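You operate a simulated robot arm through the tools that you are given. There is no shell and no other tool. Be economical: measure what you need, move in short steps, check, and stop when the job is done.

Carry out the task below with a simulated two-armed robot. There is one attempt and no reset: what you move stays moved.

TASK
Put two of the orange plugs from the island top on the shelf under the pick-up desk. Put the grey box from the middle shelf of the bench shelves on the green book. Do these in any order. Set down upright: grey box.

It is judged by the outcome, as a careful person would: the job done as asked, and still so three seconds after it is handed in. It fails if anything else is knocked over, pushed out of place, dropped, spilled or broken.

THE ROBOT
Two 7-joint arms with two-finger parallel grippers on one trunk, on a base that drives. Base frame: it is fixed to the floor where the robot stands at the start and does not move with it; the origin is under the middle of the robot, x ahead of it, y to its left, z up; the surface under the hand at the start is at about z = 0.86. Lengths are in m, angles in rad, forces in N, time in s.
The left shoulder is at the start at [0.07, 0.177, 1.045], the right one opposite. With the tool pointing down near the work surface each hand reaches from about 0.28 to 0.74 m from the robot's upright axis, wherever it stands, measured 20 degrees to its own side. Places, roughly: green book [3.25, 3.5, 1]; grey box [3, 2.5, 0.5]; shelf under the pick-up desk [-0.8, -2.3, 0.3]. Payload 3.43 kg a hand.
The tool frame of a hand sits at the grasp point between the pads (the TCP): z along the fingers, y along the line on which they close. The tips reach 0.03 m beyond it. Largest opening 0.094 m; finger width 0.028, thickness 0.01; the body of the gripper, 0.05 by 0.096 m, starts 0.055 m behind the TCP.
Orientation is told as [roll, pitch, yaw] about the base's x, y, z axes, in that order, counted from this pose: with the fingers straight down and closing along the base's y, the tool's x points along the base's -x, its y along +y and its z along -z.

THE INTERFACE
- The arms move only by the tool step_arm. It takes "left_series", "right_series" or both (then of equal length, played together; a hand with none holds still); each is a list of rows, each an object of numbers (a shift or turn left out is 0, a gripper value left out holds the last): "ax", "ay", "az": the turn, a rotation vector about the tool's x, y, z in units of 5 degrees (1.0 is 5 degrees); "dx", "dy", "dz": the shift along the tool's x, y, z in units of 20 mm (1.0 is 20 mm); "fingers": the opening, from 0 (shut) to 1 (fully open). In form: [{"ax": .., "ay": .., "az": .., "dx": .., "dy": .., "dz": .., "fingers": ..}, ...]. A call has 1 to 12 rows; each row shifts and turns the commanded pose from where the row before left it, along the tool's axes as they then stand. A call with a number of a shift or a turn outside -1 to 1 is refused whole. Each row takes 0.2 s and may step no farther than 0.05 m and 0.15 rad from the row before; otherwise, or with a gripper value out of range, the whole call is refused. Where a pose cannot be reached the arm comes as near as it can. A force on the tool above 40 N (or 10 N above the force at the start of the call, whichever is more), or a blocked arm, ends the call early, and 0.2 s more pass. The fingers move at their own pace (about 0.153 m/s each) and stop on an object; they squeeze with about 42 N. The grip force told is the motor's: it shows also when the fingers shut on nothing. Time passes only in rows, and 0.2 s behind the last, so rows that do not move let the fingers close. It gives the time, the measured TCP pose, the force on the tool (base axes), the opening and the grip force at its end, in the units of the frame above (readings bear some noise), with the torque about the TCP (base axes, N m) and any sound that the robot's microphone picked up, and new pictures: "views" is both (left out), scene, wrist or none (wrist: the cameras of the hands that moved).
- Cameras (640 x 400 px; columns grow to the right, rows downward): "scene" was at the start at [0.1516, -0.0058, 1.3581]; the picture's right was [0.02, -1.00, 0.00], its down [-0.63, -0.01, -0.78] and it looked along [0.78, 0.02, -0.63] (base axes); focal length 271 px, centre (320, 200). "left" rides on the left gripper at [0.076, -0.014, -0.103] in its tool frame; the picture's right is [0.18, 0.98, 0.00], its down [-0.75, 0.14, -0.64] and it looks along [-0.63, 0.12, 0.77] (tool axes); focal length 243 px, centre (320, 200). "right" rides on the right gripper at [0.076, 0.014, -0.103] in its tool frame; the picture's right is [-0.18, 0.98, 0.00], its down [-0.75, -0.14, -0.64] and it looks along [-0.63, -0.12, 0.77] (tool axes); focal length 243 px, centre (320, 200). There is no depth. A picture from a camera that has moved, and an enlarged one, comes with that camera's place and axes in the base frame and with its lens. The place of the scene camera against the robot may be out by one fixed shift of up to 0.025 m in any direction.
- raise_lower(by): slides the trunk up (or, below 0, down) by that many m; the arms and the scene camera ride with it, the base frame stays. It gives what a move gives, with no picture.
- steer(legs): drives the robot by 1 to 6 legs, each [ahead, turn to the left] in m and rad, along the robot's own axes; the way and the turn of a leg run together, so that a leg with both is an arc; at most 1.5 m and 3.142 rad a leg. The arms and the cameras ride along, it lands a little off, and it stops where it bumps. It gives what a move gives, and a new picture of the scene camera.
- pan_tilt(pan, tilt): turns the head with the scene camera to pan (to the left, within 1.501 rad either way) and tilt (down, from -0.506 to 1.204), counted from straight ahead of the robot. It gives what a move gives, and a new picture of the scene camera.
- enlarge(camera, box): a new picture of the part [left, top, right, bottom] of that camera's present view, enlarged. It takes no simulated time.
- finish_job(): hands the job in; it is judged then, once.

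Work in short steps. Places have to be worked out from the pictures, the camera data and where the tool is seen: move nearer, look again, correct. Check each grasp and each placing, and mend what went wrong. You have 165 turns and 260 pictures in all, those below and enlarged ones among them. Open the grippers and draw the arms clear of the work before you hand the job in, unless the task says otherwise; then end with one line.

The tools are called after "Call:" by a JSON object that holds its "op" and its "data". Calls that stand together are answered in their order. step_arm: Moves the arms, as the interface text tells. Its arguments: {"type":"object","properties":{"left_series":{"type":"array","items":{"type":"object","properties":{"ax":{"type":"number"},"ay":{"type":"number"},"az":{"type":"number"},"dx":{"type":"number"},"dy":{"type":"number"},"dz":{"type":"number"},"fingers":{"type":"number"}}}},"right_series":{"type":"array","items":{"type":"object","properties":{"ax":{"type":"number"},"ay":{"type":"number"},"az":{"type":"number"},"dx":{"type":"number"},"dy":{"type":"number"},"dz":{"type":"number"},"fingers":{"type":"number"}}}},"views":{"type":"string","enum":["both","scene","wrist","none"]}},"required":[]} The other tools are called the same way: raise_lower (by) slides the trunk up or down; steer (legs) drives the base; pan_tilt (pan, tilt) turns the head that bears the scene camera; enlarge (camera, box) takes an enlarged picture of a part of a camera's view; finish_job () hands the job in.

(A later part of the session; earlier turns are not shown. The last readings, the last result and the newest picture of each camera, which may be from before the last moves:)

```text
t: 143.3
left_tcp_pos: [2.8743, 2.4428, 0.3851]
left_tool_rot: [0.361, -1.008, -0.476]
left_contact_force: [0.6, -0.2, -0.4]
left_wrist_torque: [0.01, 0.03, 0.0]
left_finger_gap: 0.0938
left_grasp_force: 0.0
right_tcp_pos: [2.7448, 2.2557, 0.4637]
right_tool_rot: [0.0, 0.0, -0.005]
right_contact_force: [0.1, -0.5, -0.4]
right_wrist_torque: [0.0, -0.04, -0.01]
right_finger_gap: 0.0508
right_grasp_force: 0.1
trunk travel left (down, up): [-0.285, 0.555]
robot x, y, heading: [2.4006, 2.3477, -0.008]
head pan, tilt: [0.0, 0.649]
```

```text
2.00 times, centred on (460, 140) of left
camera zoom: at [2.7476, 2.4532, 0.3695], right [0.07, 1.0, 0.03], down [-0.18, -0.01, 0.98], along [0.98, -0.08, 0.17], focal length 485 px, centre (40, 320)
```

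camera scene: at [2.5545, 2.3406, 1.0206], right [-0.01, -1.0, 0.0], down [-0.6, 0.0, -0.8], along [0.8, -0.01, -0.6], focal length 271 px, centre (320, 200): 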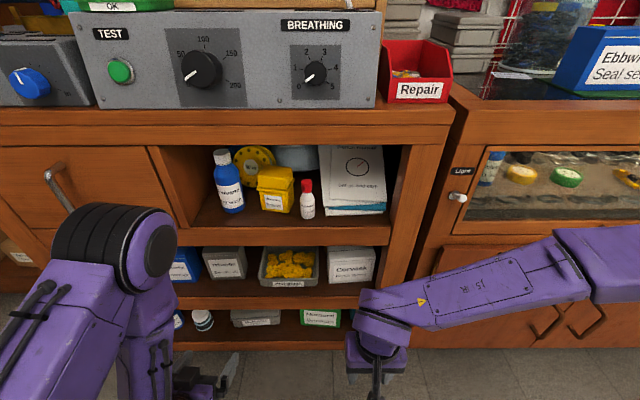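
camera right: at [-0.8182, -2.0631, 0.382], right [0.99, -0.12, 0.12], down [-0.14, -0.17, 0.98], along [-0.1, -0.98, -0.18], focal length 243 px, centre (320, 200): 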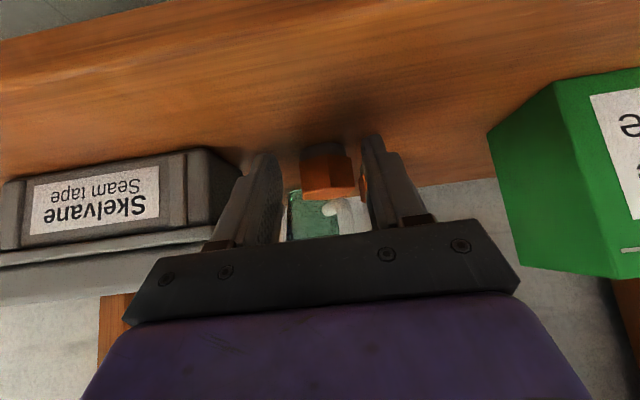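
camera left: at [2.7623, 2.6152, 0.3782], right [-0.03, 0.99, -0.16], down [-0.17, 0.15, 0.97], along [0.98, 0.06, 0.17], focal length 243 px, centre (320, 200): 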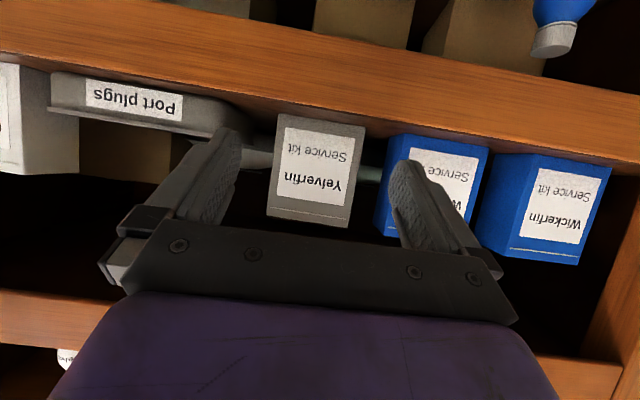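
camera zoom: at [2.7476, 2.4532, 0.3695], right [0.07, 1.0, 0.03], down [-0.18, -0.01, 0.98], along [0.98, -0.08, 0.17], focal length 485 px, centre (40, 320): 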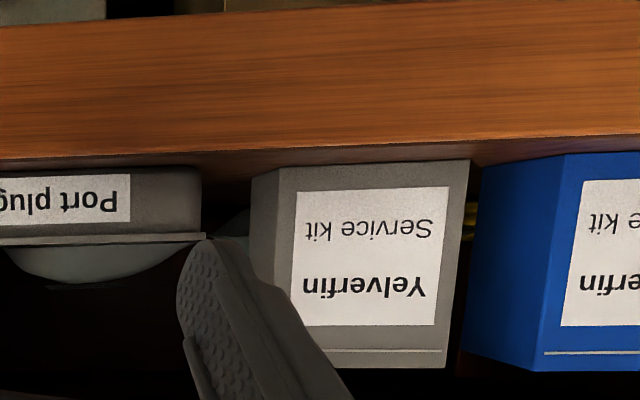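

The box is ≈0.102 wide, 0.05 deep, 0.115 high: too wide to grip across, so it must be gripped across its depth, which needs turning it. I'll lower the head to see what is behind it on the shelf.

Call:
{"op": "raise_lower", "data": {"by": -0.2}}

Call:
{"op": "pan_tilt", "data": {"pan": 0.35, "tilt": 0.5}}

Call:
{"op": "enlarge", "data": {"camera": "scene", "box": [200, 150, 440, 300]}}

```text
t: 145.4
left_tcp_pos: [2.8756, 2.4431, 0.1855]
left_tool_rot: [0.361, -1.011, -0.477]
left_contact_force: [1.1, -0.4, -1.0]
left_wrist_torque: [-0.01, 0.02, 0.01]
left_finger_gap: 0.0937
left_grasp_force: 0.0
right_tcp_pos: [2.7457, 2.2551, 0.2626]
right_tool_rot: [-0.001, -0.001, -0.006]
right_contact_force: [-0.6, -0.4, 0.7]
right_wrist_torque: [0.0, -0.02, 0.02]
right_finger_gap: 0.0508
right_grasp_force: 0.1
trunk travel left (down, up): [-0.085, 0.755]
robot x, y, heading: [2.4042, 2.3518, -0.005]
head pan, tilt: [0.0, 0.649]
```

```text
t: 146.3
left_tcp_pos: [2.8748, 2.4428, 0.1856]
left_tool_rot: [0.358, -1.011, -0.477]
left_contact_force: [-0.5, -0.4, 1.0]
left_wrist_torque: [0.0, 0.02, -0.02]
left_finger_gap: 0.0942
left_grasp_force: 0.1
right_tcp_pos: [2.7456, 2.2564, 0.2642]
right_tool_rot: [-0.001, 0.001, -0.006]
right_contact_force: [-0.1, 0.4, 0.1]
right_wrist_torque: [0.0, -0.01, 0.0]
right_finger_gap: 0.051
right_grasp_force: 0.1
trunk travel left (down, up): [-0.085, 0.755]
robot x, y, heading: [2.4008, 2.3501, -0.01]
head pan, tilt: [0.351, 0.499]
camera scene: at [2.5534, 2.3718, 0.834], right [0.34, -0.94, 0.0], down [-0.45, -0.16, -0.88], along [0.83, 0.29, -0.48], focal length 271 px, centre (320, 200)
```

scene: 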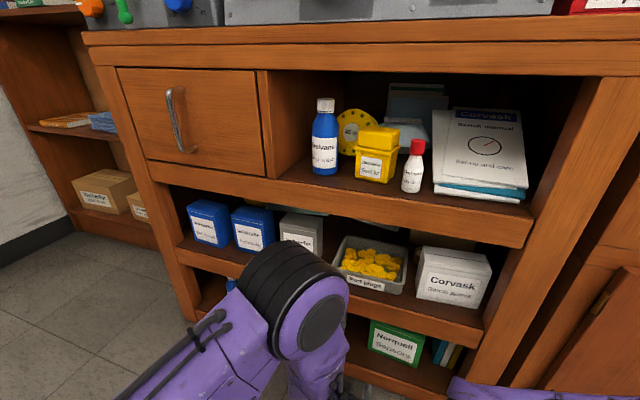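

```text
2.67 times, centred on (320, 225) of scene
camera zoom: at [2.5534, 2.3718, 0.834], right [0.34, -0.94, 0.0], down [-0.45, -0.16, -0.88], along [0.83, 0.29, -0.48], focal length 722 px, centre (320, 133)
```

zoom: 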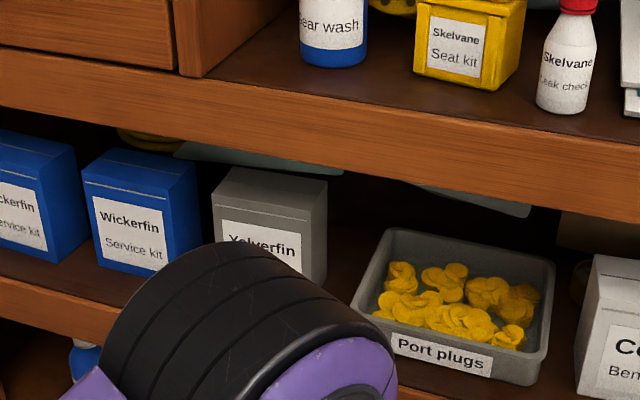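

The box's depth is 0.05–0.07 m, and there are loose items behind it, so pushing it back is unwise. Before choosing a strategy, I'll compare the open fingers directly against its width by bringing them just in front of its face.

Call:
{"op": "raise_lower", "data": {"by": 0.2}}

Call:
{"op": "step_arm", "data": {"left_series": [{"dy": 1, "az": -0.5}, {"dy": 1, "az": -0.5}, {"dy": 1, "az": -0.5}, {"dy": 1, "az": -0.5}, {"dy": 1, "az": -0.5}, {"dy": 1, "ax": -0.3, "az": -0.17}, {"dy": 1, "ax": -0.3, "az": -0.17}, {"dy": 1}, {"dy": 0.9}, {}], "views": "none"}}

```text
t: 148.4
left_tcp_pos: [2.8756, 2.442, 0.3855]
left_tool_rot: [0.36, -1.009, -0.476]
left_contact_force: [0.9, 0.2, -0.2]
left_wrist_torque: [-0.01, 0.02, 0.04]
left_finger_gap: 0.0939
left_grasp_force: 0.0
right_tcp_pos: [2.7452, 2.2563, 0.4632]
right_tool_rot: [-0.001, 0.001, -0.006]
right_contact_force: [0.2, -0.3, -0.4]
right_wrist_torque: [0.01, -0.01, -0.01]
right_finger_gap: 0.0509
right_grasp_force: 0.0
trunk travel left (down, up): [-0.285, 0.555]
robot x, y, heading: [2.4078, 2.3532, -0.008]
head pan, tilt: [0.351, 0.499]
```

```text
t: 150.6
left_tcp_pos: [2.8886, 2.6184, 0.3963]
left_tool_rot: [0.002, -1.05, -0.003]
left_contact_force: [-0.7, -0.5, -0.4]
left_wrist_torque: [0.0, 0.0, 0.01]
left_finger_gap: 0.0941
left_grasp_force: 0.0
right_tcp_pos: [2.7449, 2.2564, 0.4634]
right_tool_rot: [0.0, 0.0, -0.005]
right_contact_force: [-0.1, 1.0, -0.5]
right_wrist_torque: [-0.01, 0.0, 0.0]
right_finger_gap: 0.0509
right_grasp_force: 0.1
trunk travel left (down, up): [-0.285, 0.555]
robot x, y, heading: [2.4026, 2.3488, -0.006]
head pan, tilt: [0.351, 0.499]
```

Orientation is now square to the shelf. I move forward 0.10 m so the tips are just in front of the box.

Call:
{"op": "step_arm", "data": {"left_series": [{"dx": -0.5, "dz": 0.866}, {"dx": -0.5, "dz": 0.866}, {"dx": -0.5, "dz": 0.866}, {"dx": -0.5, "dz": 0.866}, {"dx": -0.5, "dz": 0.866}, {}], "views": "both"}}

Call:
{"op": "enlarge", "data": {"camera": "left", "box": [180, 80, 460, 255]}}

```text
t: 152.0
left_tcp_pos: [2.9895, 2.6184, 0.3972]
left_tool_rot: [0.001, -1.049, -0.004]
left_contact_force: [-0.1, -0.5, 0.3]
left_wrist_torque: [0.02, -0.04, 0.03]
left_finger_gap: 0.094
left_grasp_force: 0.0
right_tcp_pos: [2.745, 2.2565, 0.464]
right_tool_rot: [0.0, 0.0, -0.006]
right_contact_force: [0.0, -0.2, -0.2]
right_wrist_torque: [0.04, -0.02, -0.01]
right_finger_gap: 0.0509
right_grasp_force: 0.1
trunk travel left (down, up): [-0.285, 0.555]
robot x, y, heading: [2.4047, 2.3519, -0.002]
head pan, tilt: [0.351, 0.499]
camera scene: at [2.5534, 2.3719, 1.034], right [0.34, -0.94, 0.0], down [-0.45, -0.16, -0.88], along [0.83, 0.3, -0.48], focal length 271 px, centre (320, 200)
camera left: at [2.8623, 2.6054, 0.382], right [-0.09, 0.98, -0.16], down [-0.18, 0.14, 0.97], along [0.98, 0.12, 0.17], focal length 243 px, centre (320, 200)
```

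scene: 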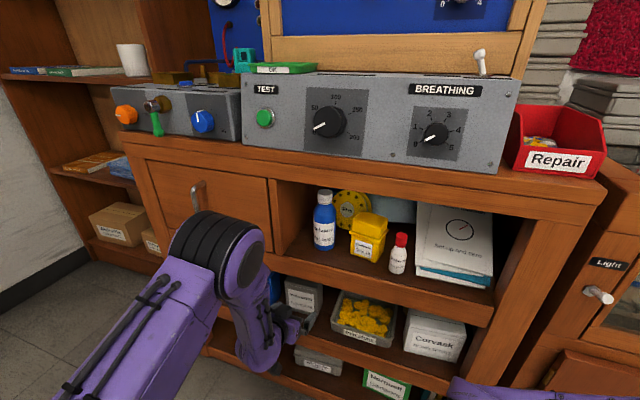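
left: 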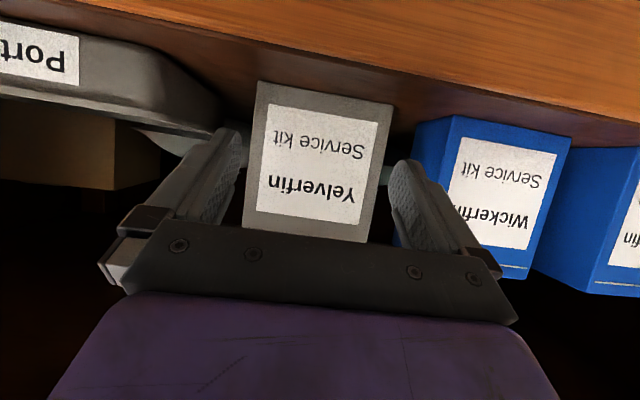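

```text
2.29 times, centred on (320, 168) of left
camera zoom: at [2.8623, 2.6054, 0.382], right [-0.09, 0.98, -0.16], down [-0.18, 0.14, 0.97], along [0.98, 0.12, 0.17], focal length 555 px, centre (320, 274)
```

zoom: 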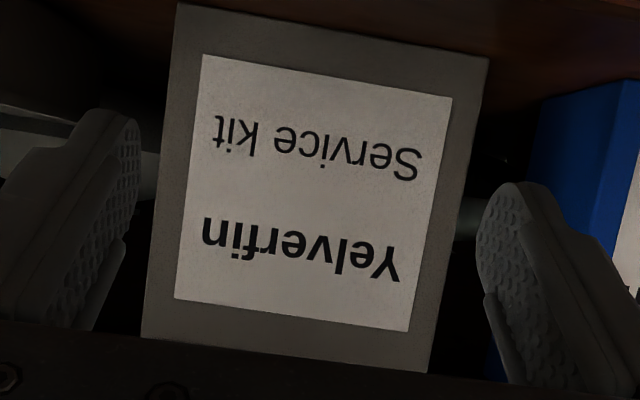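

Direct comparison confirms the box (~0.10 m) won't fit between my fingers. Plan: squeeze it between both hands (closed fingers in the side gaps), lift it out, set it on the clear floor, and regrip it across its thin side. First the left hand: back off, close, and shift to the gap at y≈2.693.

Call:
{"op": "step_arm", "data": {"left_series": [{"dx": 0.5, "dz": -0.866, "fingers": 0.5}, {"dx": 0.5, "dz": -0.866, "fingers": 0.2}, {"dx": 0.5, "dz": -0.866, "fingers": 0}, {"dx": 0.5, "dz": -0.866}, {"dy": 1}, {"dy": 1}, {"dy": 1}, {"dy": 0.75}, {}], "right_series": [{"ay": -1, "fingers": 0.2}, {"ay": -1, "fingers": 0}, {"ay": -1}, {"ay": -1}, {"ay": -1}, {"ay": -1}, {"ay": -1}, {"ay": -1}, {"ay": -1}], "views": "none"}}

Call:
{"op": "raise_lower", "data": {"by": 0.1}}

```text
t: 154.0
left_tcp_pos: [2.9094, 2.6945, 0.3978]
left_tool_rot: [0.003, -1.049, -0.004]
left_contact_force: [-0.6, -0.1, 0.2]
left_wrist_torque: [0.03, 0.01, 0.03]
left_finger_gap: 0.0003
left_grasp_force: 32.8
right_tcp_pos: [2.7586, 2.2683, 0.4563]
right_tool_rot: [0.0, -0.786, -0.008]
right_contact_force: [-0.3, 0.6, 0.3]
right_wrist_torque: [0.0, 0.03, 0.02]
right_finger_gap: 0.0
right_grasp_force: 32.6
right hand out of reach, approached as far as the arm can: row 6, 7, 8
trunk travel left (down, up): [-0.285, 0.555]
robot x, y, heading: [2.4015, 2.3473, -0.003]
head pan, tilt: [0.351, 0.499]
```

```text
t: 155.4
left_tcp_pos: [2.9093, 2.6929, 0.4958]
left_tool_rot: [0.001, -1.049, -0.002]
left_contact_force: [-1.0, 0.1, -0.2]
left_wrist_torque: [0.0, -0.02, 0.01]
left_finger_gap: 0.0
left_grasp_force: 32.8
right_tcp_pos: [2.7584, 2.2679, 0.5566]
right_tool_rot: [0.0, -0.785, -0.008]
right_contact_force: [0.6, 0.4, -0.2]
right_wrist_torque: [0.0, 0.0, 0.02]
right_finger_gap: 0.0
right_grasp_force: 33.0
trunk travel left (down, up): [-0.385, 0.455]
robot x, y, heading: [2.3982, 2.3503, -0.003]
head pan, tilt: [0.351, 0.499]
```

Now lower the left hand to z≈0.405 and bring the right hand over, tilted to 60°, toward the right-hand gap.

Call:
{"op": "step_arm", "data": {"left_series": [{"dx": 0.975, "dz": 0.56}, {"dx": 0.975, "dz": 0.56}, {"dx": 0.975, "dz": 0.56}, {"dx": 0.975, "dz": 0.56}, {}, {}, {}, {}, {}, {}, {}, {}], "right_series": [{"ay": -1, "dy": 1}, {"ay": -1, "dy": 1}, {"ay": -1, "dy": 1}, {"dx": 0.2, "dy": 1, "dz": 0.9}, {"dx": 0.2, "dy": 1, "dz": 0.9}, {"dx": 0.2, "dy": 1, "dz": 0.9}, {"dx": 0.2, "dy": 1, "dz": 0.9}, {"dx": 0.2, "dy": 1, "dz": 0.9}, {"dx": 0.2, "dy": 1, "dz": 0.9}, {"dx": 0.2, "dy": 1, "dz": 0.9}, {"dx": 0.2, "dy": 0.9, "dz": 0.9}, {}], "views": "both"}}

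```text
t: 158.0
left_tcp_pos: [2.9099, 2.694, 0.4073]
left_tool_rot: [0.0, -1.051, -0.002]
left_contact_force: [0.0, -0.5, 0.2]
left_wrist_torque: [-0.02, 0.0, -0.01]
left_finger_gap: 0.0002
left_grasp_force: 33.4
right_tcp_pos: [2.8691, 2.4855, 0.4569]
right_tool_rot: [-0.003, -1.047, -0.005]
right_contact_force: [-0.2, -0.7, -0.6]
right_wrist_torque: [0.03, 0.01, -0.03]
right_finger_gap: 0.0
right_grasp_force: 32.9
trunk travel left (down, up): [-0.385, 0.455]
robot x, y, heading: [2.401, 2.35, -0.007]
head pan, tilt: [0.351, 0.499]
camera scene: at [2.5534, 2.3721, 1.134], right [0.34, -0.94, 0.0], down [-0.45, -0.16, -0.88], along [0.83, 0.3, -0.48], focal length 271 px, centre (320, 200)
camera right: at [2.7432, 2.5016, 0.4419], right [0.1, 0.98, 0.16], down [-0.18, -0.14, 0.97], along [0.98, -0.12, 0.16], focal length 243 px, centre (320, 200)
camera left: at [2.7829, 2.6801, 0.3924], right [-0.09, 0.98, -0.16], down [-0.18, 0.14, 0.97], along [0.98, 0.12, 0.17], focal length 243 px, centre (320, 200)
```

scene: 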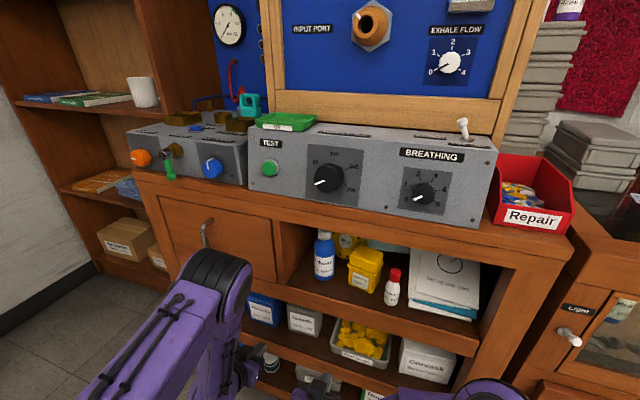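
right: 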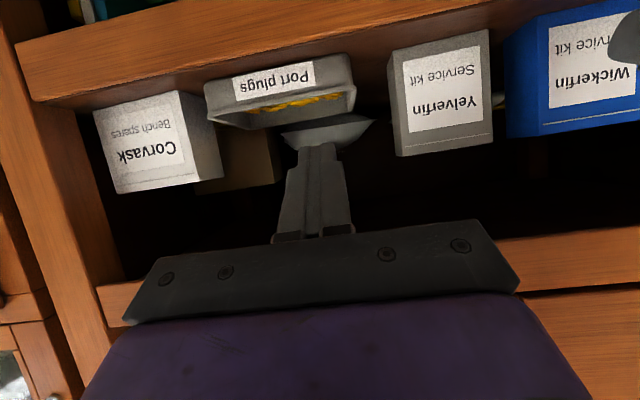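
left: 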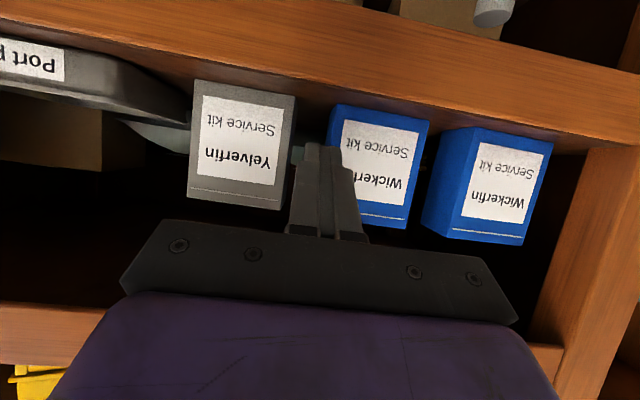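

Triangulating shows the items behind are at the back wall (x≈3.3), so there are about 0.18 m free behind the box. Pushing its left end back will turn it on the shelf safely, which is gentler than a two-hand lift. I bring the closed left fingers to just before the left end of its front face.

Call:
{"op": "step_arm", "data": {"left_series": [{"dx": -0.3, "dy": -0.36, "dz": 0.86}, {"dx": -0.3, "dy": -0.36, "dz": 0.86}, {"dx": -0.3, "dy": -0.36, "dz": 0.86}, {"dx": -0.3, "dy": -0.36, "dz": 0.86}, {"dx": -0.3, "dy": -0.36, "dz": 0.86}, {}], "views": "both"}}

```text
t: 159.4
left_tcp_pos: [2.999, 2.6564, 0.3898]
left_tool_rot: [0.002, -1.048, 0.0]
left_contact_force: [0.0, 0.0, -0.2]
left_wrist_torque: [0.0, -0.01, -0.02]
left_finger_gap: 0.0001
left_grasp_force: 33.0
right_tcp_pos: [2.8681, 2.4863, 0.4572]
right_tool_rot: [-0.001, -1.047, -0.005]
right_contact_force: [-0.1, 0.5, -0.2]
right_wrist_torque: [0.02, 0.0, -0.04]
right_finger_gap: 0.0002
right_grasp_force: 32.9
trunk travel left (down, up): [-0.385, 0.455]
robot x, y, heading: [2.4013, 2.3509, -0.011]
head pan, tilt: [0.351, 0.499]
camera scene: at [2.5534, 2.3721, 1.134], right [0.34, -0.94, 0.0], down [-0.45, -0.16, -0.88], along [0.83, 0.3, -0.48], focal length 271 px, centre (320, 200)
camera left: at [2.8718, 2.6437, 0.3752], right [-0.09, 0.98, -0.16], down [-0.18, 0.14, 0.97], along [0.98, 0.12, 0.17], focal length 243 px, centre (320, 200)
```

scene: 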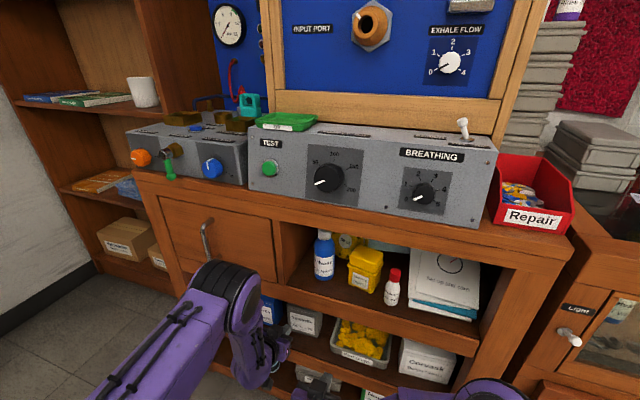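
left: 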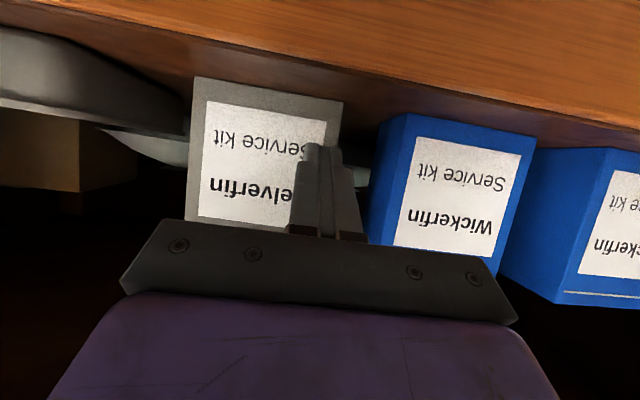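

The fingertip sits right in front of the box's left end. I push forward in small steps, about 6 cm.

Call:
{"op": "step_arm", "data": {"left_series": [{"dx": -0.29, "dz": 0.5}, {"dx": -0.29, "dz": 0.5}, {"dx": -0.29, "dz": 0.5}, {"dx": -0.29, "dz": 0.5}, {"dx": -0.29, "dz": 0.5}, {}], "views": "wrist"}}

Call:
{"op": "enlarge", "data": {"camera": "right", "box": [320, 0, 640, 200]}}

```text
t: 160.8
left_tcp_pos: [3.0559, 2.6568, 0.3899]
left_tool_rot: [0.003, -1.051, -0.003]
left_contact_force: [-0.5, 0.2, -1.2]
left_wrist_torque: [0.02, 0.01, 0.0]
left_finger_gap: 0.0
left_grasp_force: 32.9
right_tcp_pos: [2.8681, 2.4857, 0.456]
right_tool_rot: [0.0, -1.047, -0.005]
right_contact_force: [-0.5, -0.6, 0.0]
right_wrist_torque: [-0.01, 0.0, 0.0]
right_finger_gap: 0.0001
right_grasp_force: 33.4
trunk travel left (down, up): [-0.385, 0.455]
robot x, y, heading: [2.4028, 2.348, -0.007]
head pan, tilt: [0.351, 0.499]
camera left: at [2.9298, 2.6435, 0.3751], right [-0.09, 0.98, -0.16], down [-0.18, 0.14, 0.97], along [0.98, 0.12, 0.17], focal length 243 px, centre (320, 200)
```

left: 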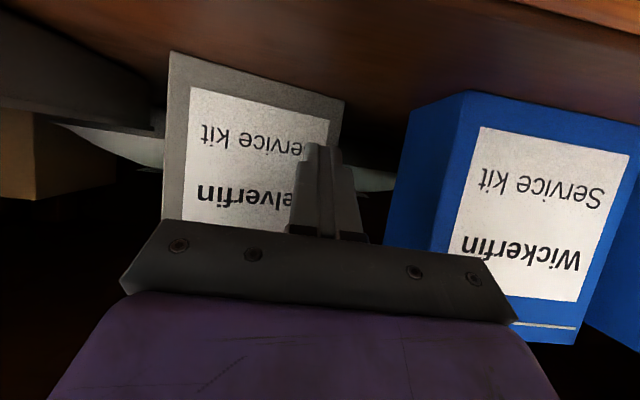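

```text
2.00 times, centred on (480, 100) of right
camera zoom: at [2.7432, 2.5014, 0.4421], right [0.1, 0.98, 0.16], down [-0.18, -0.14, 0.97], along [0.98, -0.12, 0.16], focal length 485 px, centre (0, 400)
```

zoom: 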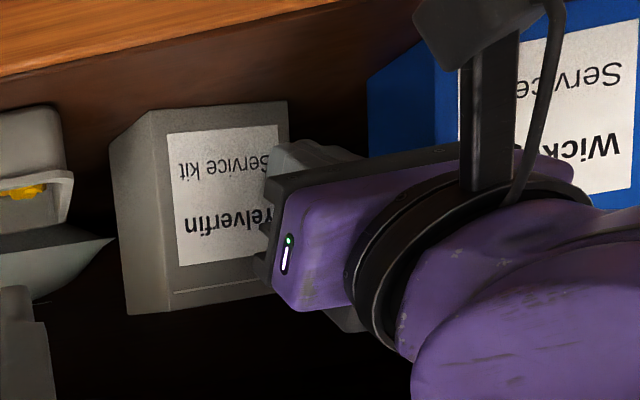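

The box is turning as intended without tipping. I push another 4.5 cm.

Call:
{"op": "step_arm", "data": {"left_series": [{"dx": -0.29, "dz": 0.5}, {"dx": -0.29, "dz": 0.5}, {"dx": -0.29, "dz": 0.5}, {"dx": -0.29, "dz": 0.5}, {}], "views": "wrist"}}

Call:
{"op": "enlarge", "data": {"camera": "right", "box": [320, 0, 640, 200]}}

```text
t: 162.0
left_tcp_pos: [3.1034, 2.6573, 0.3907]
left_tool_rot: [0.001, -1.051, -0.003]
left_contact_force: [-0.7, 0.8, -0.4]
left_wrist_torque: [0.0, 0.02, -0.01]
left_finger_gap: 0.0
left_grasp_force: 33.0
right_tcp_pos: [2.8676, 2.4846, 0.4563]
right_tool_rot: [-0.001, -1.047, -0.007]
right_contact_force: [0.4, 0.1, 0.3]
right_wrist_torque: [-0.01, 0.01, -0.01]
right_finger_gap: 0.0
right_grasp_force: 32.6
trunk travel left (down, up): [-0.385, 0.455]
robot x, y, heading: [2.4063, 2.3499, -0.009]
head pan, tilt: [0.351, 0.499]
camera left: at [2.9759, 2.6438, 0.3759], right [-0.09, 0.98, -0.16], down [-0.18, 0.14, 0.97], along [0.98, 0.12, 0.17], focal length 243 px, centre (320, 200)
```

left: 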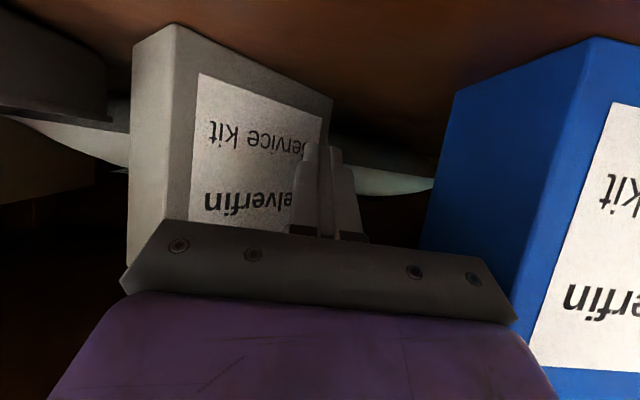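

```text
2.00 times, centred on (480, 100) of right
camera zoom: at [2.7432, 2.5014, 0.4421], right [0.1, 0.98, 0.16], down [-0.18, -0.14, 0.97], along [0.98, -0.12, 0.16], focal length 485 px, centre (0, 400)
```

zoom: 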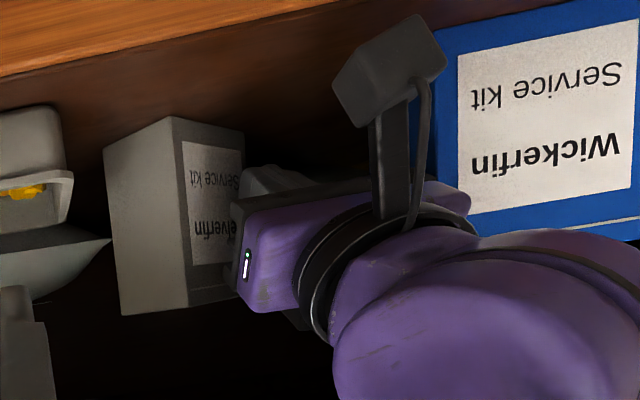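

The box has turned about 42°, still standing; its thin dimension measures about 0.05 m. Now I'll withdraw the left hand and yaw the right hand about 48° left to line up with the box's long axis, fingers open.

Call:
{"op": "step_arm", "data": {"left_series": [{"dx": 0.5, "dz": -0.866}, {"dx": 0.5, "dz": -0.866}, {"dx": 0.5, "dz": -0.866}, {"dx": 0.5, "dz": -0.866}, {"dx": 0.5, "dz": -0.866}, {"dx": 0.5, "dz": -0.866}, {"dx": 0.5, "dz": -0.866}, {"dx": 0.5, "dz": -0.866}, {"dx": 0.5, "dz": -0.866}, {"dx": 0.5, "dz": -0.866}, {"dx": 0.5, "dz": -0.866}, {"dx": 0.5, "dz": -0.866}], "views": "none"}}

Call:
{"op": "step_arm", "data": {"right_series": [{"ax": -0.83, "az": -0.48, "fingers": 0.5}, {"ax": -0.83, "az": -0.48, "fingers": 1}, {"ax": -0.83, "az": -0.48}, {"ax": -0.83, "az": -0.48}, {"ax": -0.83, "az": -0.48}, {"ax": -0.83, "az": -0.48}, {"ax": -0.83, "az": -0.48}, {"ax": -0.83, "az": -0.48}, {"ax": -0.83, "az": -0.48}, {"ax": -0.83, "az": -0.48}, {}], "left_series": [{"dy": 1}, {"dy": 1}, {"dy": 1}, {"dy": 1}, {"dy": 1}, {"dy": 1}, {}, {}, {}, {}, {}], "views": "both"}}

```text
t: 164.6
left_tcp_pos: [2.8624, 2.6576, 0.3913]
left_tool_rot: [0.001, -1.052, -0.002]
left_contact_force: [-0.6, -0.6, 0.7]
left_wrist_torque: [-0.02, 0.03, -0.04]
left_finger_gap: 0.0
left_grasp_force: 32.8
right_tcp_pos: [2.8681, 2.4856, 0.4579]
right_tool_rot: [0.001, -1.048, -0.006]
right_contact_force: [-0.7, 0.2, 0.8]
right_wrist_torque: [0.01, 0.0, 0.03]
right_finger_gap: 0.0
right_grasp_force: 33.1
trunk travel left (down, up): [-0.385, 0.455]
robot x, y, heading: [2.4041, 2.3475, -0.006]
head pan, tilt: [0.351, 0.499]
```

```text
t: 167.0
left_tcp_pos: [2.8636, 2.7781, 0.3903]
left_tool_rot: [0.001, -1.049, -0.001]
left_contact_force: [-0.2, -0.1, 0.8]
left_wrist_torque: [0.01, 0.01, -0.05]
left_finger_gap: 0.0002
left_grasp_force: 32.5
right_tcp_pos: [2.8686, 2.4854, 0.457]
right_tool_rot: [-0.001, -1.046, 0.833]
right_contact_force: [-0.5, -0.4, -0.7]
right_wrist_torque: [0.0, 0.03, 0.0]
right_finger_gap: 0.0938
right_grasp_force: 0.1
trunk travel left (down, up): [-0.385, 0.455]
robot x, y, heading: [2.3989, 2.3503, -0.011]
head pan, tilt: [0.351, 0.499]
camera scene: at [2.5534, 2.3721, 1.134], right [0.34, -0.94, 0.0], down [-0.45, -0.16, -0.88], along [0.83, 0.3, -0.48], focal length 271 px, centre (320, 200)
camera right: at [2.7742, 2.4024, 0.4422], right [-0.66, 0.73, 0.16], down [-0.02, -0.23, 0.97], along [0.75, 0.64, 0.16], focal length 243 px, centre (320, 200)
camera left: at [2.7357, 2.7647, 0.3751], right [-0.09, 0.98, -0.16], down [-0.18, 0.14, 0.97], along [0.98, 0.12, 0.17], focal length 243 px, centre (320, 200)
```

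scene: 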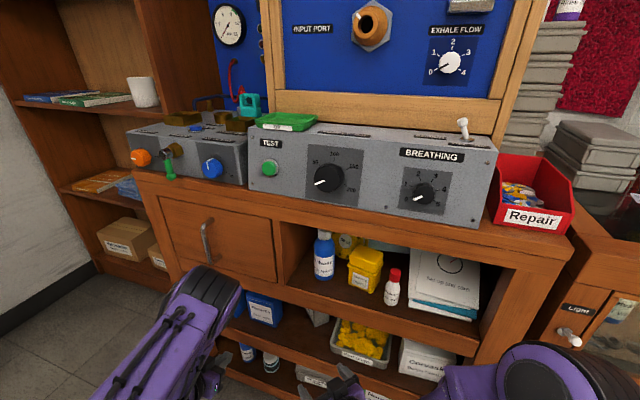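
right: 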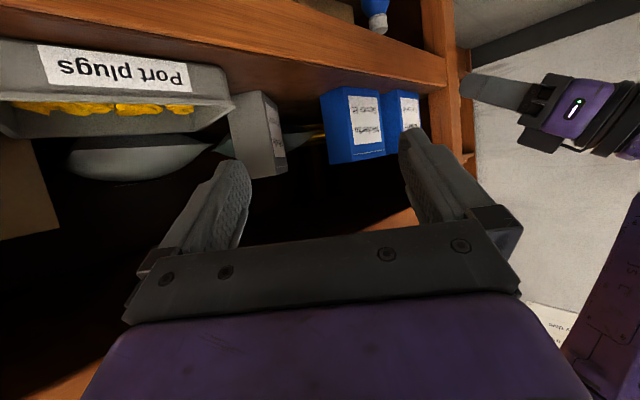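
left: 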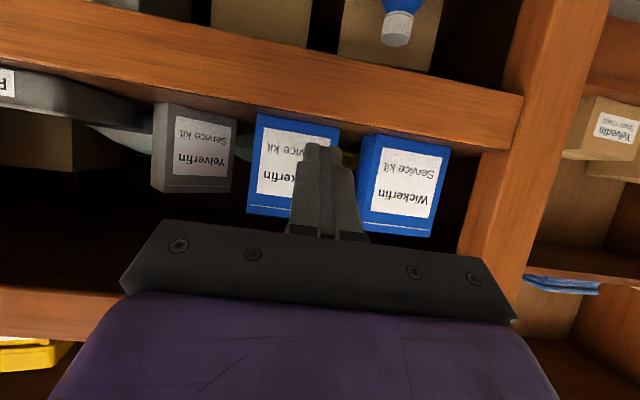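

Right hand is yawed 0.83 rad. I zoom to refine the box's corners.

Call:
{"op": "enlarge", "data": {"camera": "right", "box": [200, 60, 360, 160]}}

```text
4.00 times, centred on (280, 110) of right
camera zoom: at [2.7742, 2.4024, 0.4422], right [-0.66, 0.73, 0.16], down [-0.02, -0.23, 0.97], along [0.75, 0.64, 0.16], focal length 970 px, centre (480, 560)
```

zoom: 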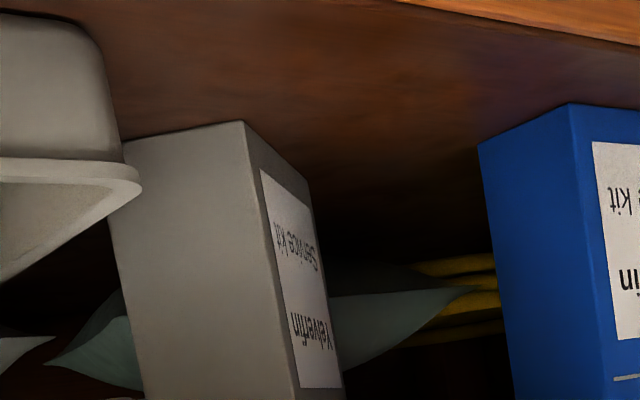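

Box end-face midpoint ≈(3.097, 2.570), axis ≈45°, thickness ≈0.052; the tray rim is low (z≈0.37). I move the right hand to a pre-grasp 0.10 m short along its axis.

Call:
{"op": "step_arm", "data": {"right_series": [{"dx": -0.257, "dy": -0.707, "dz": 0.907}, {"dx": -0.257, "dy": -0.707, "dz": 0.907}, {"dx": -0.257, "dy": -0.707, "dz": 0.907}, {"dx": -0.257, "dy": -0.707, "dz": 0.907}, {"dx": -0.257, "dy": -0.707, "dz": 0.907}, {"dx": -0.257, "dy": -0.707, "dz": 0.907}, {"dx": -0.257, "dy": -0.707, "dz": 0.907}, {"dx": -0.257, "dy": -0.707, "dz": 0.907}, {}], "views": "both"}}

```text
t: 169.0
left_tcp_pos: [2.8624, 2.779, 0.389]
left_tool_rot: [0.0, -1.049, -0.002]
left_contact_force: [0.2, 0.4, 0.3]
left_wrist_torque: [-0.03, 0.01, -0.03]
left_finger_gap: 0.0
left_grasp_force: 33.3
right_tcp_pos: [3.0397, 2.5297, 0.4312]
right_tool_rot: [-0.016, -1.058, 0.848]
right_contact_force: [0.9, 0.9, 0.4]
right_wrist_torque: [0.01, 0.02, -0.01]
right_finger_gap: 0.0939
right_grasp_force: 0.1
right hand out of reach, approached as far as the arm can: row 8
trunk travel left (down, up): [-0.385, 0.455]
robot x, y, heading: [2.401, 2.3491, -0.012]
head pan, tilt: [0.351, 0.499]
camera scene: at [2.5535, 2.372, 1.1339], right [0.34, -0.94, 0.0], down [-0.45, -0.16, -0.88], along [0.83, 0.3, -0.48], focal length 271 px, centre (320, 200)
camera right: at [2.9461, 2.4458, 0.4134], right [-0.67, 0.73, 0.15], down [-0.03, -0.23, 0.97], along [0.74, 0.65, 0.18], focal length 243 px, centre (320, 200)
```

scene: 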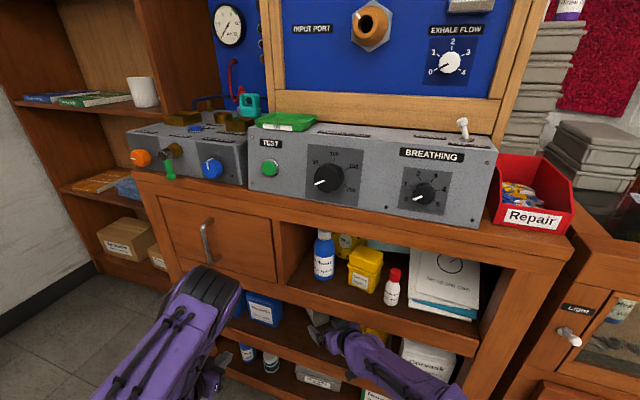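
right: 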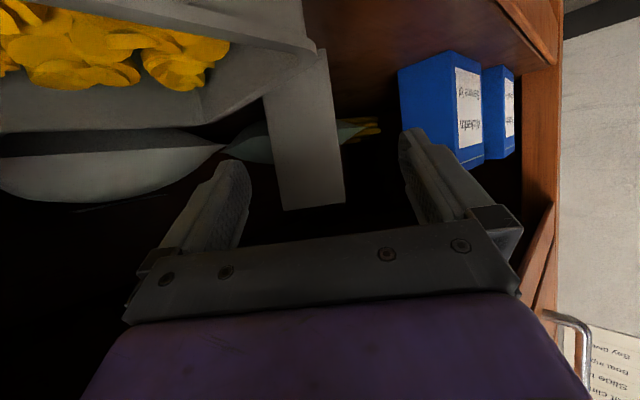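

The hand lines up with the box, but the right arm is at its reach limit. I'll pull both hands back a little, drive 0.09 m closer, then redo the approach.

Call:
{"op": "step_arm", "data": {"right_series": [{"dx": 0.38, "dy": 0.83, "dz": -0.65}, {"dx": 0.38, "dy": 0.83, "dz": -0.65}, {"dx": 0.38, "dy": 0.83, "dz": -0.65}, {"dx": 0.38, "dy": 0.83, "dz": -0.65}, {}], "left_series": [{"dx": 0.5, "dz": -0.866}, {"dx": 0.5, "dz": -0.866}, {"dx": 0.5, "dz": -0.866}, {"dx": 0.5, "dz": -0.866}, {"dx": 0.5, "dz": -0.866}], "views": "none"}}

Call:
{"op": "steer", "data": {"legs": [[0.09, 0]]}}

```text
t: 170.2
left_tcp_pos: [2.7635, 2.7782, 0.3905]
left_tool_rot: [0.001, -1.053, -0.001]
left_contact_force: [1.0, 0.7, 1.2]
left_wrist_torque: [0.01, -0.02, 0.0]
left_finger_gap: 0.0
left_grasp_force: 33.2
right_tcp_pos: [2.9606, 2.517, 0.4186]
right_tool_rot: [0.0, -1.045, 0.83]
right_contact_force: [-0.2, 0.7, 0.1]
right_wrist_torque: [-0.01, 0.03, 0.02]
right_finger_gap: 0.0939
right_grasp_force: 0.1
trunk travel left (down, up): [-0.385, 0.455]
robot x, y, heading: [2.4027, 2.3502, -0.01]
head pan, tilt: [0.351, 0.499]
```

```text
t: 171.3
left_tcp_pos: [2.8546, 2.7779, 0.3907]
left_tool_rot: [0.002, -1.048, -0.003]
left_contact_force: [-0.4, 0.1, -0.8]
left_wrist_torque: [-0.01, -0.02, 0.05]
left_finger_gap: 0.0
left_grasp_force: 32.8
right_tcp_pos: [3.0516, 2.5171, 0.4183]
right_tool_rot: [-0.001, -1.047, 0.83]
right_contact_force: [1.2, -0.4, -0.1]
right_wrist_torque: [0.03, 0.04, 0.01]
right_finger_gap: 0.094
right_grasp_force: 0.1
trunk travel left (down, up): [-0.385, 0.455]
robot x, y, heading: [2.4951, 2.3521, -0.009]
head pan, tilt: [0.351, 0.499]
camera scene: at [2.6448, 2.3714, 1.1338], right [0.34, -0.94, 0.0], down [-0.45, -0.16, -0.88], along [0.83, 0.29, -0.48], focal length 271 px, centre (320, 200)
```

scene: 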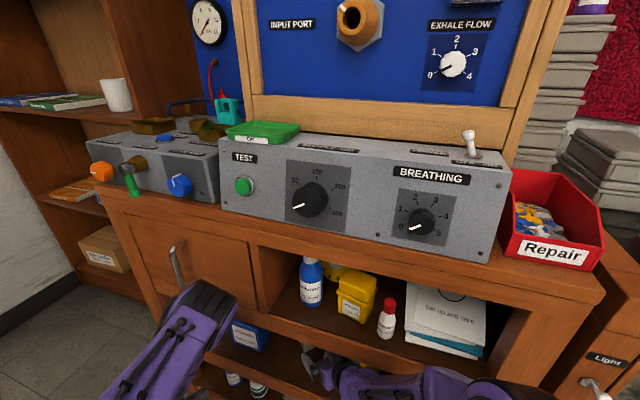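

At the pre-grasp exactly. I advance halfway and look.

Call:
{"op": "step_arm", "data": {"right_series": [{"dx": -0.32, "dz": 0.77}, {"dx": -0.32, "dz": 0.77}, {"dx": -0.32, "dz": 0.77}, {}], "views": "wrist"}}

```text
t: 172.3
left_tcp_pos: [2.8544, 2.7774, 0.3891]
left_tool_rot: [0.002, -1.051, -0.001]
left_contact_force: [-0.1, -0.5, -0.1]
left_wrist_torque: [0.0, 0.01, -0.02]
left_finger_gap: 0.0
left_grasp_force: 33.5
right_tcp_pos: [3.0845, 2.5511, 0.4135]
right_tool_rot: [-0.001, -1.046, 0.831]
right_contact_force: [0.0, -0.6, 0.9]
right_wrist_torque: [0.02, 0.01, -0.02]
right_finger_gap: 0.0942
right_grasp_force: 0.1
trunk travel left (down, up): [-0.385, 0.455]
robot x, y, heading: [2.4926, 2.3487, -0.012]
head pan, tilt: [0.351, 0.499]
camera right: at [2.99, 2.4692, 0.3983], right [-0.66, 0.73, 0.16], down [-0.02, -0.23, 0.97], along [0.75, 0.64, 0.16], focal length 243 px, centre (320, 200)
```

right: 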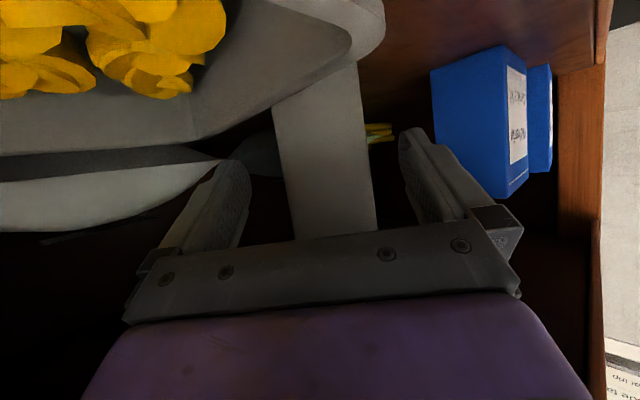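

The box is centred between the fingers. I advance the last 5 cm, slightly higher to keep the wrist camera clear of the tray.

Call:
{"op": "step_arm", "data": {"right_series": [{"dx": -0.5, "dz": 0.64}, {"dx": -0.5, "dz": 0.64}, {"dx": -0.5, "dz": 0.64}, {}], "views": "wrist"}}

```text
t: 173.3
left_tcp_pos: [2.8541, 2.7781, 0.3911]
left_tool_rot: [0.002, -1.051, -0.002]
left_contact_force: [-0.5, 0.2, 0.9]
left_wrist_torque: [0.0, 0.0, -0.01]
left_finger_gap: 0.0003
left_grasp_force: 32.9
right_tcp_pos: [3.0959, 2.5643, 0.4135]
right_tool_rot: [0.002, -1.047, 0.829]
right_contact_force: [-0.8, -0.1, 0.0]
right_wrist_torque: [0.0, 0.0, 0.01]
right_finger_gap: 0.0938
right_grasp_force: 0.1
right hand out of reach, approached as far as the arm can: row 2, 3
trunk travel left (down, up): [-0.385, 0.455]
robot x, y, heading: [2.4927, 2.3503, -0.005]
head pan, tilt: [0.351, 0.499]
camera right: at [3.0011, 2.4809, 0.4], right [-0.66, 0.73, 0.16], down [-0.02, -0.23, 0.97], along [0.75, 0.64, 0.16], focal length 243 px, centre (320, 200)
```

right: 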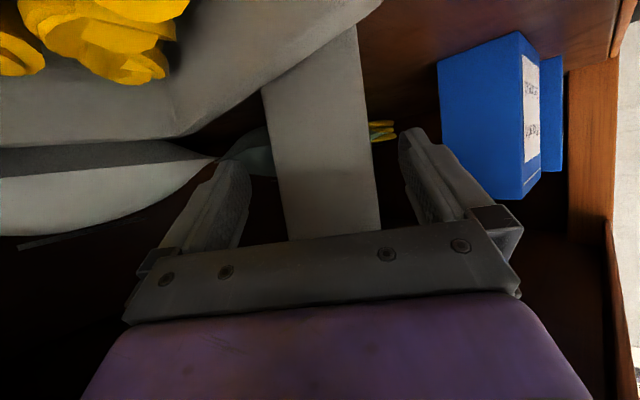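

Still at the limit, with the tips barely in. I'll back off along the axis, drive 6 cm closer, and re-enter.

Call:
{"op": "step_arm", "data": {"right_series": [{"dx": 0.42, "dz": -0.72}, {"dx": 0.42, "dz": -0.72}, {"dx": 0.42, "dz": -0.72}, {"dx": 0.42, "dy": 0.75, "dz": -0.6}, {"dx": 0.42, "dy": 0.75, "dz": -0.6}, {"dx": 0.34, "dy": 0.74, "dz": -0.58}, {}], "left_series": [{"dx": 0.5, "dz": -0.866}, {"dx": 0.5, "dz": -0.866}, {"dx": 0.5, "dz": -0.866}, {}, {}, {}, {}], "views": "none"}}

Call:
{"op": "steer", "data": {"legs": [[0.06, 0]]}}

```text
t: 174.9
left_tcp_pos: [2.7935, 2.7768, 0.3897]
left_tool_rot: [0.003, -1.051, -0.002]
left_contact_force: [-0.4, -0.6, -0.3]
left_wrist_torque: [0.0, -0.05, 0.01]
left_finger_gap: 0.0
left_grasp_force: 33.0
right_tcp_pos: [3.0005, 2.5267, 0.4123]
right_tool_rot: [0.0, -1.048, 0.83]
right_contact_force: [0.5, -0.5, 0.1]
right_wrist_torque: [0.01, -0.04, 0.02]
right_finger_gap: 0.0939
right_grasp_force: 0.1
trunk travel left (down, up): [-0.385, 0.455]
robot x, y, heading: [2.4936, 2.3467, -0.002]
head pan, tilt: [0.351, 0.499]
```

```text
t: 175.8
left_tcp_pos: [2.8539, 2.7761, 0.3896]
left_tool_rot: [0.001, -1.049, -0.002]
left_contact_force: [0.1, -0.2, -0.2]
left_wrist_torque: [0.01, 0.05, -0.02]
left_finger_gap: 0.0
left_grasp_force: 33.4
right_tcp_pos: [3.0597, 2.5249, 0.4128]
right_tool_rot: [0.001, -1.046, 0.83]
right_contact_force: [0.5, 0.4, 0.4]
right_wrist_torque: [0.0, -0.02, 0.0]
right_finger_gap: 0.0939
right_grasp_force: 0.1
trunk travel left (down, up): [-0.385, 0.455]
robot x, y, heading: [2.5512, 2.3492, -0.008]
head pan, tilt: [0.351, 0.499]
camera scene: at [2.7048, 2.3709, 1.1338], right [0.34, -0.94, 0.0], down [-0.45, -0.16, -0.88], along [0.83, 0.29, -0.48], focal length 271 px, centre (320, 200)
```

scene: 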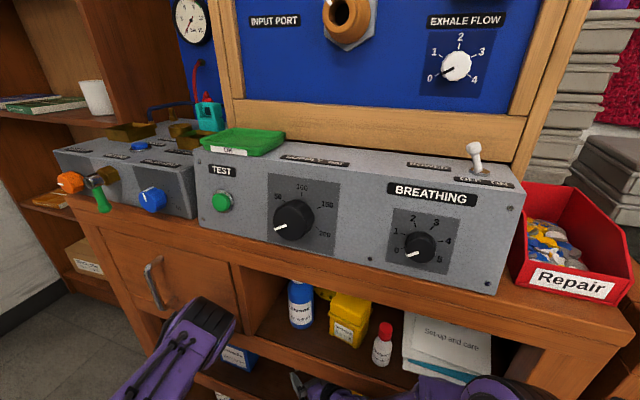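

Back at pre-grasp with more reach; now I go in 8.7 cm along the axis.

Call:
{"op": "step_arm", "data": {"right_series": [{"dx": -0.5, "dz": 0.72}, {"dx": -0.5, "dz": 0.72}, {"dx": -0.5, "dz": 0.72}, {"dx": -0.5, "dz": 0.72}, {"dx": -0.5, "dz": 0.72}, {}], "views": "wrist"}}

```text
t: 177.2
left_tcp_pos: [2.8485, 2.7763, 0.3962]
left_tool_rot: [0.006, -1.066, -0.005]
left_contact_force: [-0.4, -0.1, 0.3]
left_wrist_torque: [0.03, -0.05, 0.02]
left_finger_gap: 0.0001
left_grasp_force: 33.8
right_tcp_pos: [3.0964, 2.6005, 0.4241]
right_tool_rot: [0.008, -1.047, 0.844]
right_contact_force: [-0.1, 0.2, 0.4]
right_wrist_torque: [-0.03, 0.0, -0.01]
right_finger_gap: 0.0938
right_grasp_force: 0.0
trunk travel left (down, up): [-0.385, 0.455]
robot x, y, heading: [2.5503, 2.3463, -0.005]
head pan, tilt: [0.351, 0.499]
camera right: at [3.0046, 2.5141, 0.4079], right [-0.68, 0.71, 0.16], down [-0.01, -0.23, 0.97], along [0.73, 0.66, 0.16], focal length 243 px, centre (320, 200)
```

right: 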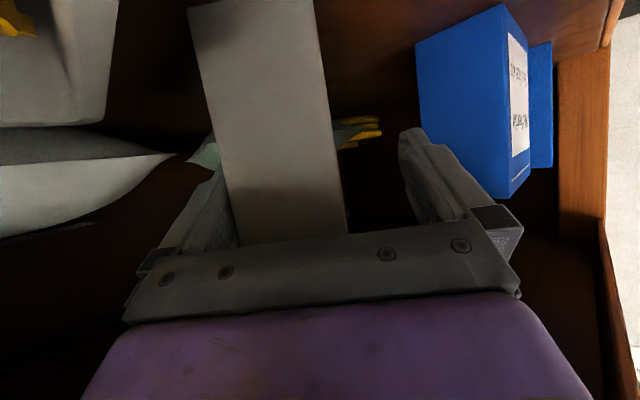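

The arms seem to be pressing on each other slightly: the left pose shifted and the right ended 2 cm off. I'll move the left hand away to the left and look at the scene.

Call:
{"op": "step_arm", "data": {"left_series": [{"dy": 1}, {"dy": 1}, {"dy": 1}, {"dy": 1}, {"dy": 1}, {"dy": 1}, {}], "views": "none"}}

Call:
{"op": "pan_tilt", "data": {"pan": 0.1, "tilt": 1.0}}

```text
t: 178.8
left_tcp_pos: [2.8488, 2.8966, 0.3953]
left_tool_rot: [0.003, -1.064, -0.004]
left_contact_force: [0.4, 0.0, 0.0]
left_wrist_torque: [-0.03, 0.0, 0.01]
left_finger_gap: 0.0
left_grasp_force: 33.1
right_tcp_pos: [3.0986, 2.5994, 0.4223]
right_tool_rot: [0.013, -1.045, 0.842]
right_contact_force: [-0.3, 0.2, 0.6]
right_wrist_torque: [-0.01, -0.04, -0.01]
right_finger_gap: 0.0939
right_grasp_force: 0.0
trunk travel left (down, up): [-0.385, 0.455]
robot x, y, heading: [2.5497, 2.3467, -0.007]
head pan, tilt: [0.351, 0.499]
```

```text
t: 179.8
left_tcp_pos: [2.8489, 2.8961, 0.3962]
left_tool_rot: [0.003, -1.065, -0.004]
left_contact_force: [0.0, 0.2, -0.3]
left_wrist_torque: [-0.03, 0.0, -0.02]
left_finger_gap: 0.0
left_grasp_force: 33.1
right_tcp_pos: [3.0972, 2.5987, 0.4217]
right_tool_rot: [0.014, -1.046, 0.841]
right_contact_force: [0.1, -0.3, -0.2]
right_wrist_torque: [0.02, -0.04, 0.01]
right_finger_gap: 0.0939
right_grasp_force: 0.1
trunk travel left (down, up): [-0.385, 0.455]
robot x, y, heading: [2.5523, 2.3498, -0.01]
head pan, tilt: [0.099, 1.0]
camera scene: at [2.6726, 2.3449, 1.0946], right [0.09, -1.0, 0.0], down [-0.83, -0.08, -0.55], along [0.55, 0.05, -0.83], focal length 271 px, centre (320, 200)
```

scene: 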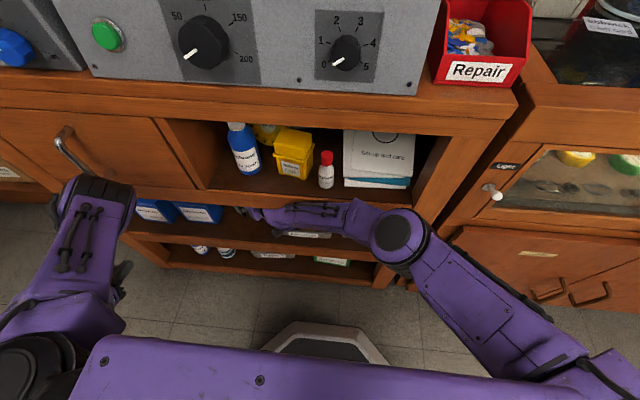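

The left elbow and right wrist are lightly against the bench front/board, but the right hand is inserted enough (tips ~4.5 cm along the box). I close the right gripper here.

Call:
{"op": "step_arm", "data": {"right_series": [{"fingers": 0.85}, {"fingers": 0.7}, {"fingers": 0.55}, {"fingers": 0.4}, {"fingers": 0.2}, {}, {}], "views": "wrist"}}

```text
t: 181.4
left_tcp_pos: [2.8499, 2.896, 0.3933]
left_tool_rot: [0.004, -1.064, -0.003]
left_contact_force: [-0.3, 0.5, 0.2]
left_wrist_torque: [-0.04, -0.01, 0.01]
left_finger_gap: 0.0
left_grasp_force: 32.5
right_tcp_pos: [3.0971, 2.5999, 0.4197]
right_tool_rot: [0.016, -1.045, 0.837]
right_contact_force: [2.5, -5.1, 16.1]
right_wrist_torque: [0.1, -0.04, -0.18]
right_finger_gap: 0.0602
right_grasp_force: 41.9
trunk travel left (down, up): [-0.385, 0.455]
robot x, y, heading: [2.5521, 2.3487, -0.007]
head pan, tilt: [0.099, 1.0]
camera right: at [3.0053, 2.5144, 0.4062], right [-0.68, 0.72, 0.17], down [-0.01, -0.23, 0.97], along [0.74, 0.66, 0.16], focal length 243 px, centre (320, 200)
```

right: 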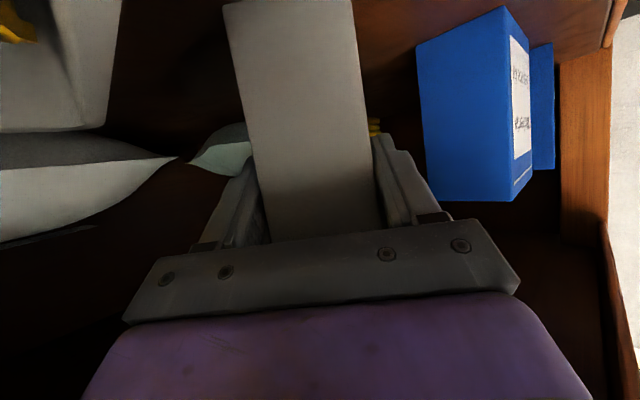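

Gripped: the box is 0.060 m thick. I ease it 3 cm toward the front with a slight lift, clear of the board.

Call:
{"op": "step_arm", "data": {"right_series": [{"dx": 0.13, "dy": 0.37, "dz": -0.33}, {"dx": 0.13, "dy": 0.37, "dz": -0.33}, {"dx": 0.05, "dy": 0.37, "dz": -0.35}, {}], "views": "wrist"}}

```text
t: 181.8
left_tcp_pos: [2.8525, 2.8945, 0.3928]
left_tool_rot: [0.006, -1.055, -0.007]
left_contact_force: [-0.4, 0.7, -0.4]
left_wrist_torque: [-0.01, -0.01, 0.0]
left_finger_gap: 0.0001
left_grasp_force: 33.0
right_tcp_pos: [3.094, 2.5964, 0.4173]
right_tool_rot: [0.026, -1.042, 0.827]
right_contact_force: [8.3, 0.5, 33.7]
right_wrist_torque: [-0.64, -0.75, 0.04]
right_finger_gap: 0.0593
right_grasp_force: 42.4
trunk travel left (down, up): [-0.385, 0.455]
robot x, y, heading: [2.5505, 2.3495, -0.008]
head pan, tilt: [0.099, 1.0]
stopped in row 2 (right hand): the force on the tool passed its limit at 48 N (the readings are from after the stop); the commanded pose is now the measured one
camera right: at [3.0005, 2.5118, 0.4035], right [-0.67, 0.72, 0.17], down [0.0, -0.23, 0.97], along [0.74, 0.65, 0.16], focal length 243 px, centre (320, 200)
```

right: 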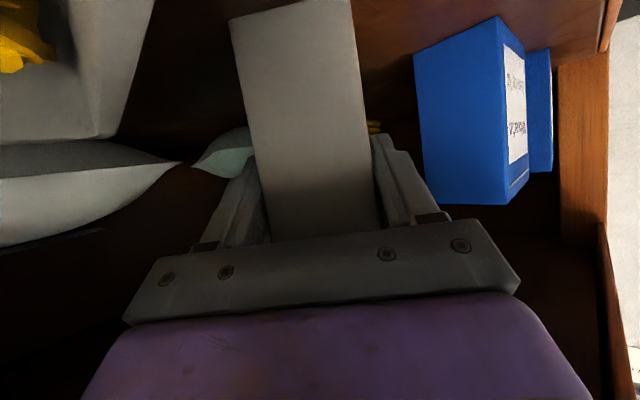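

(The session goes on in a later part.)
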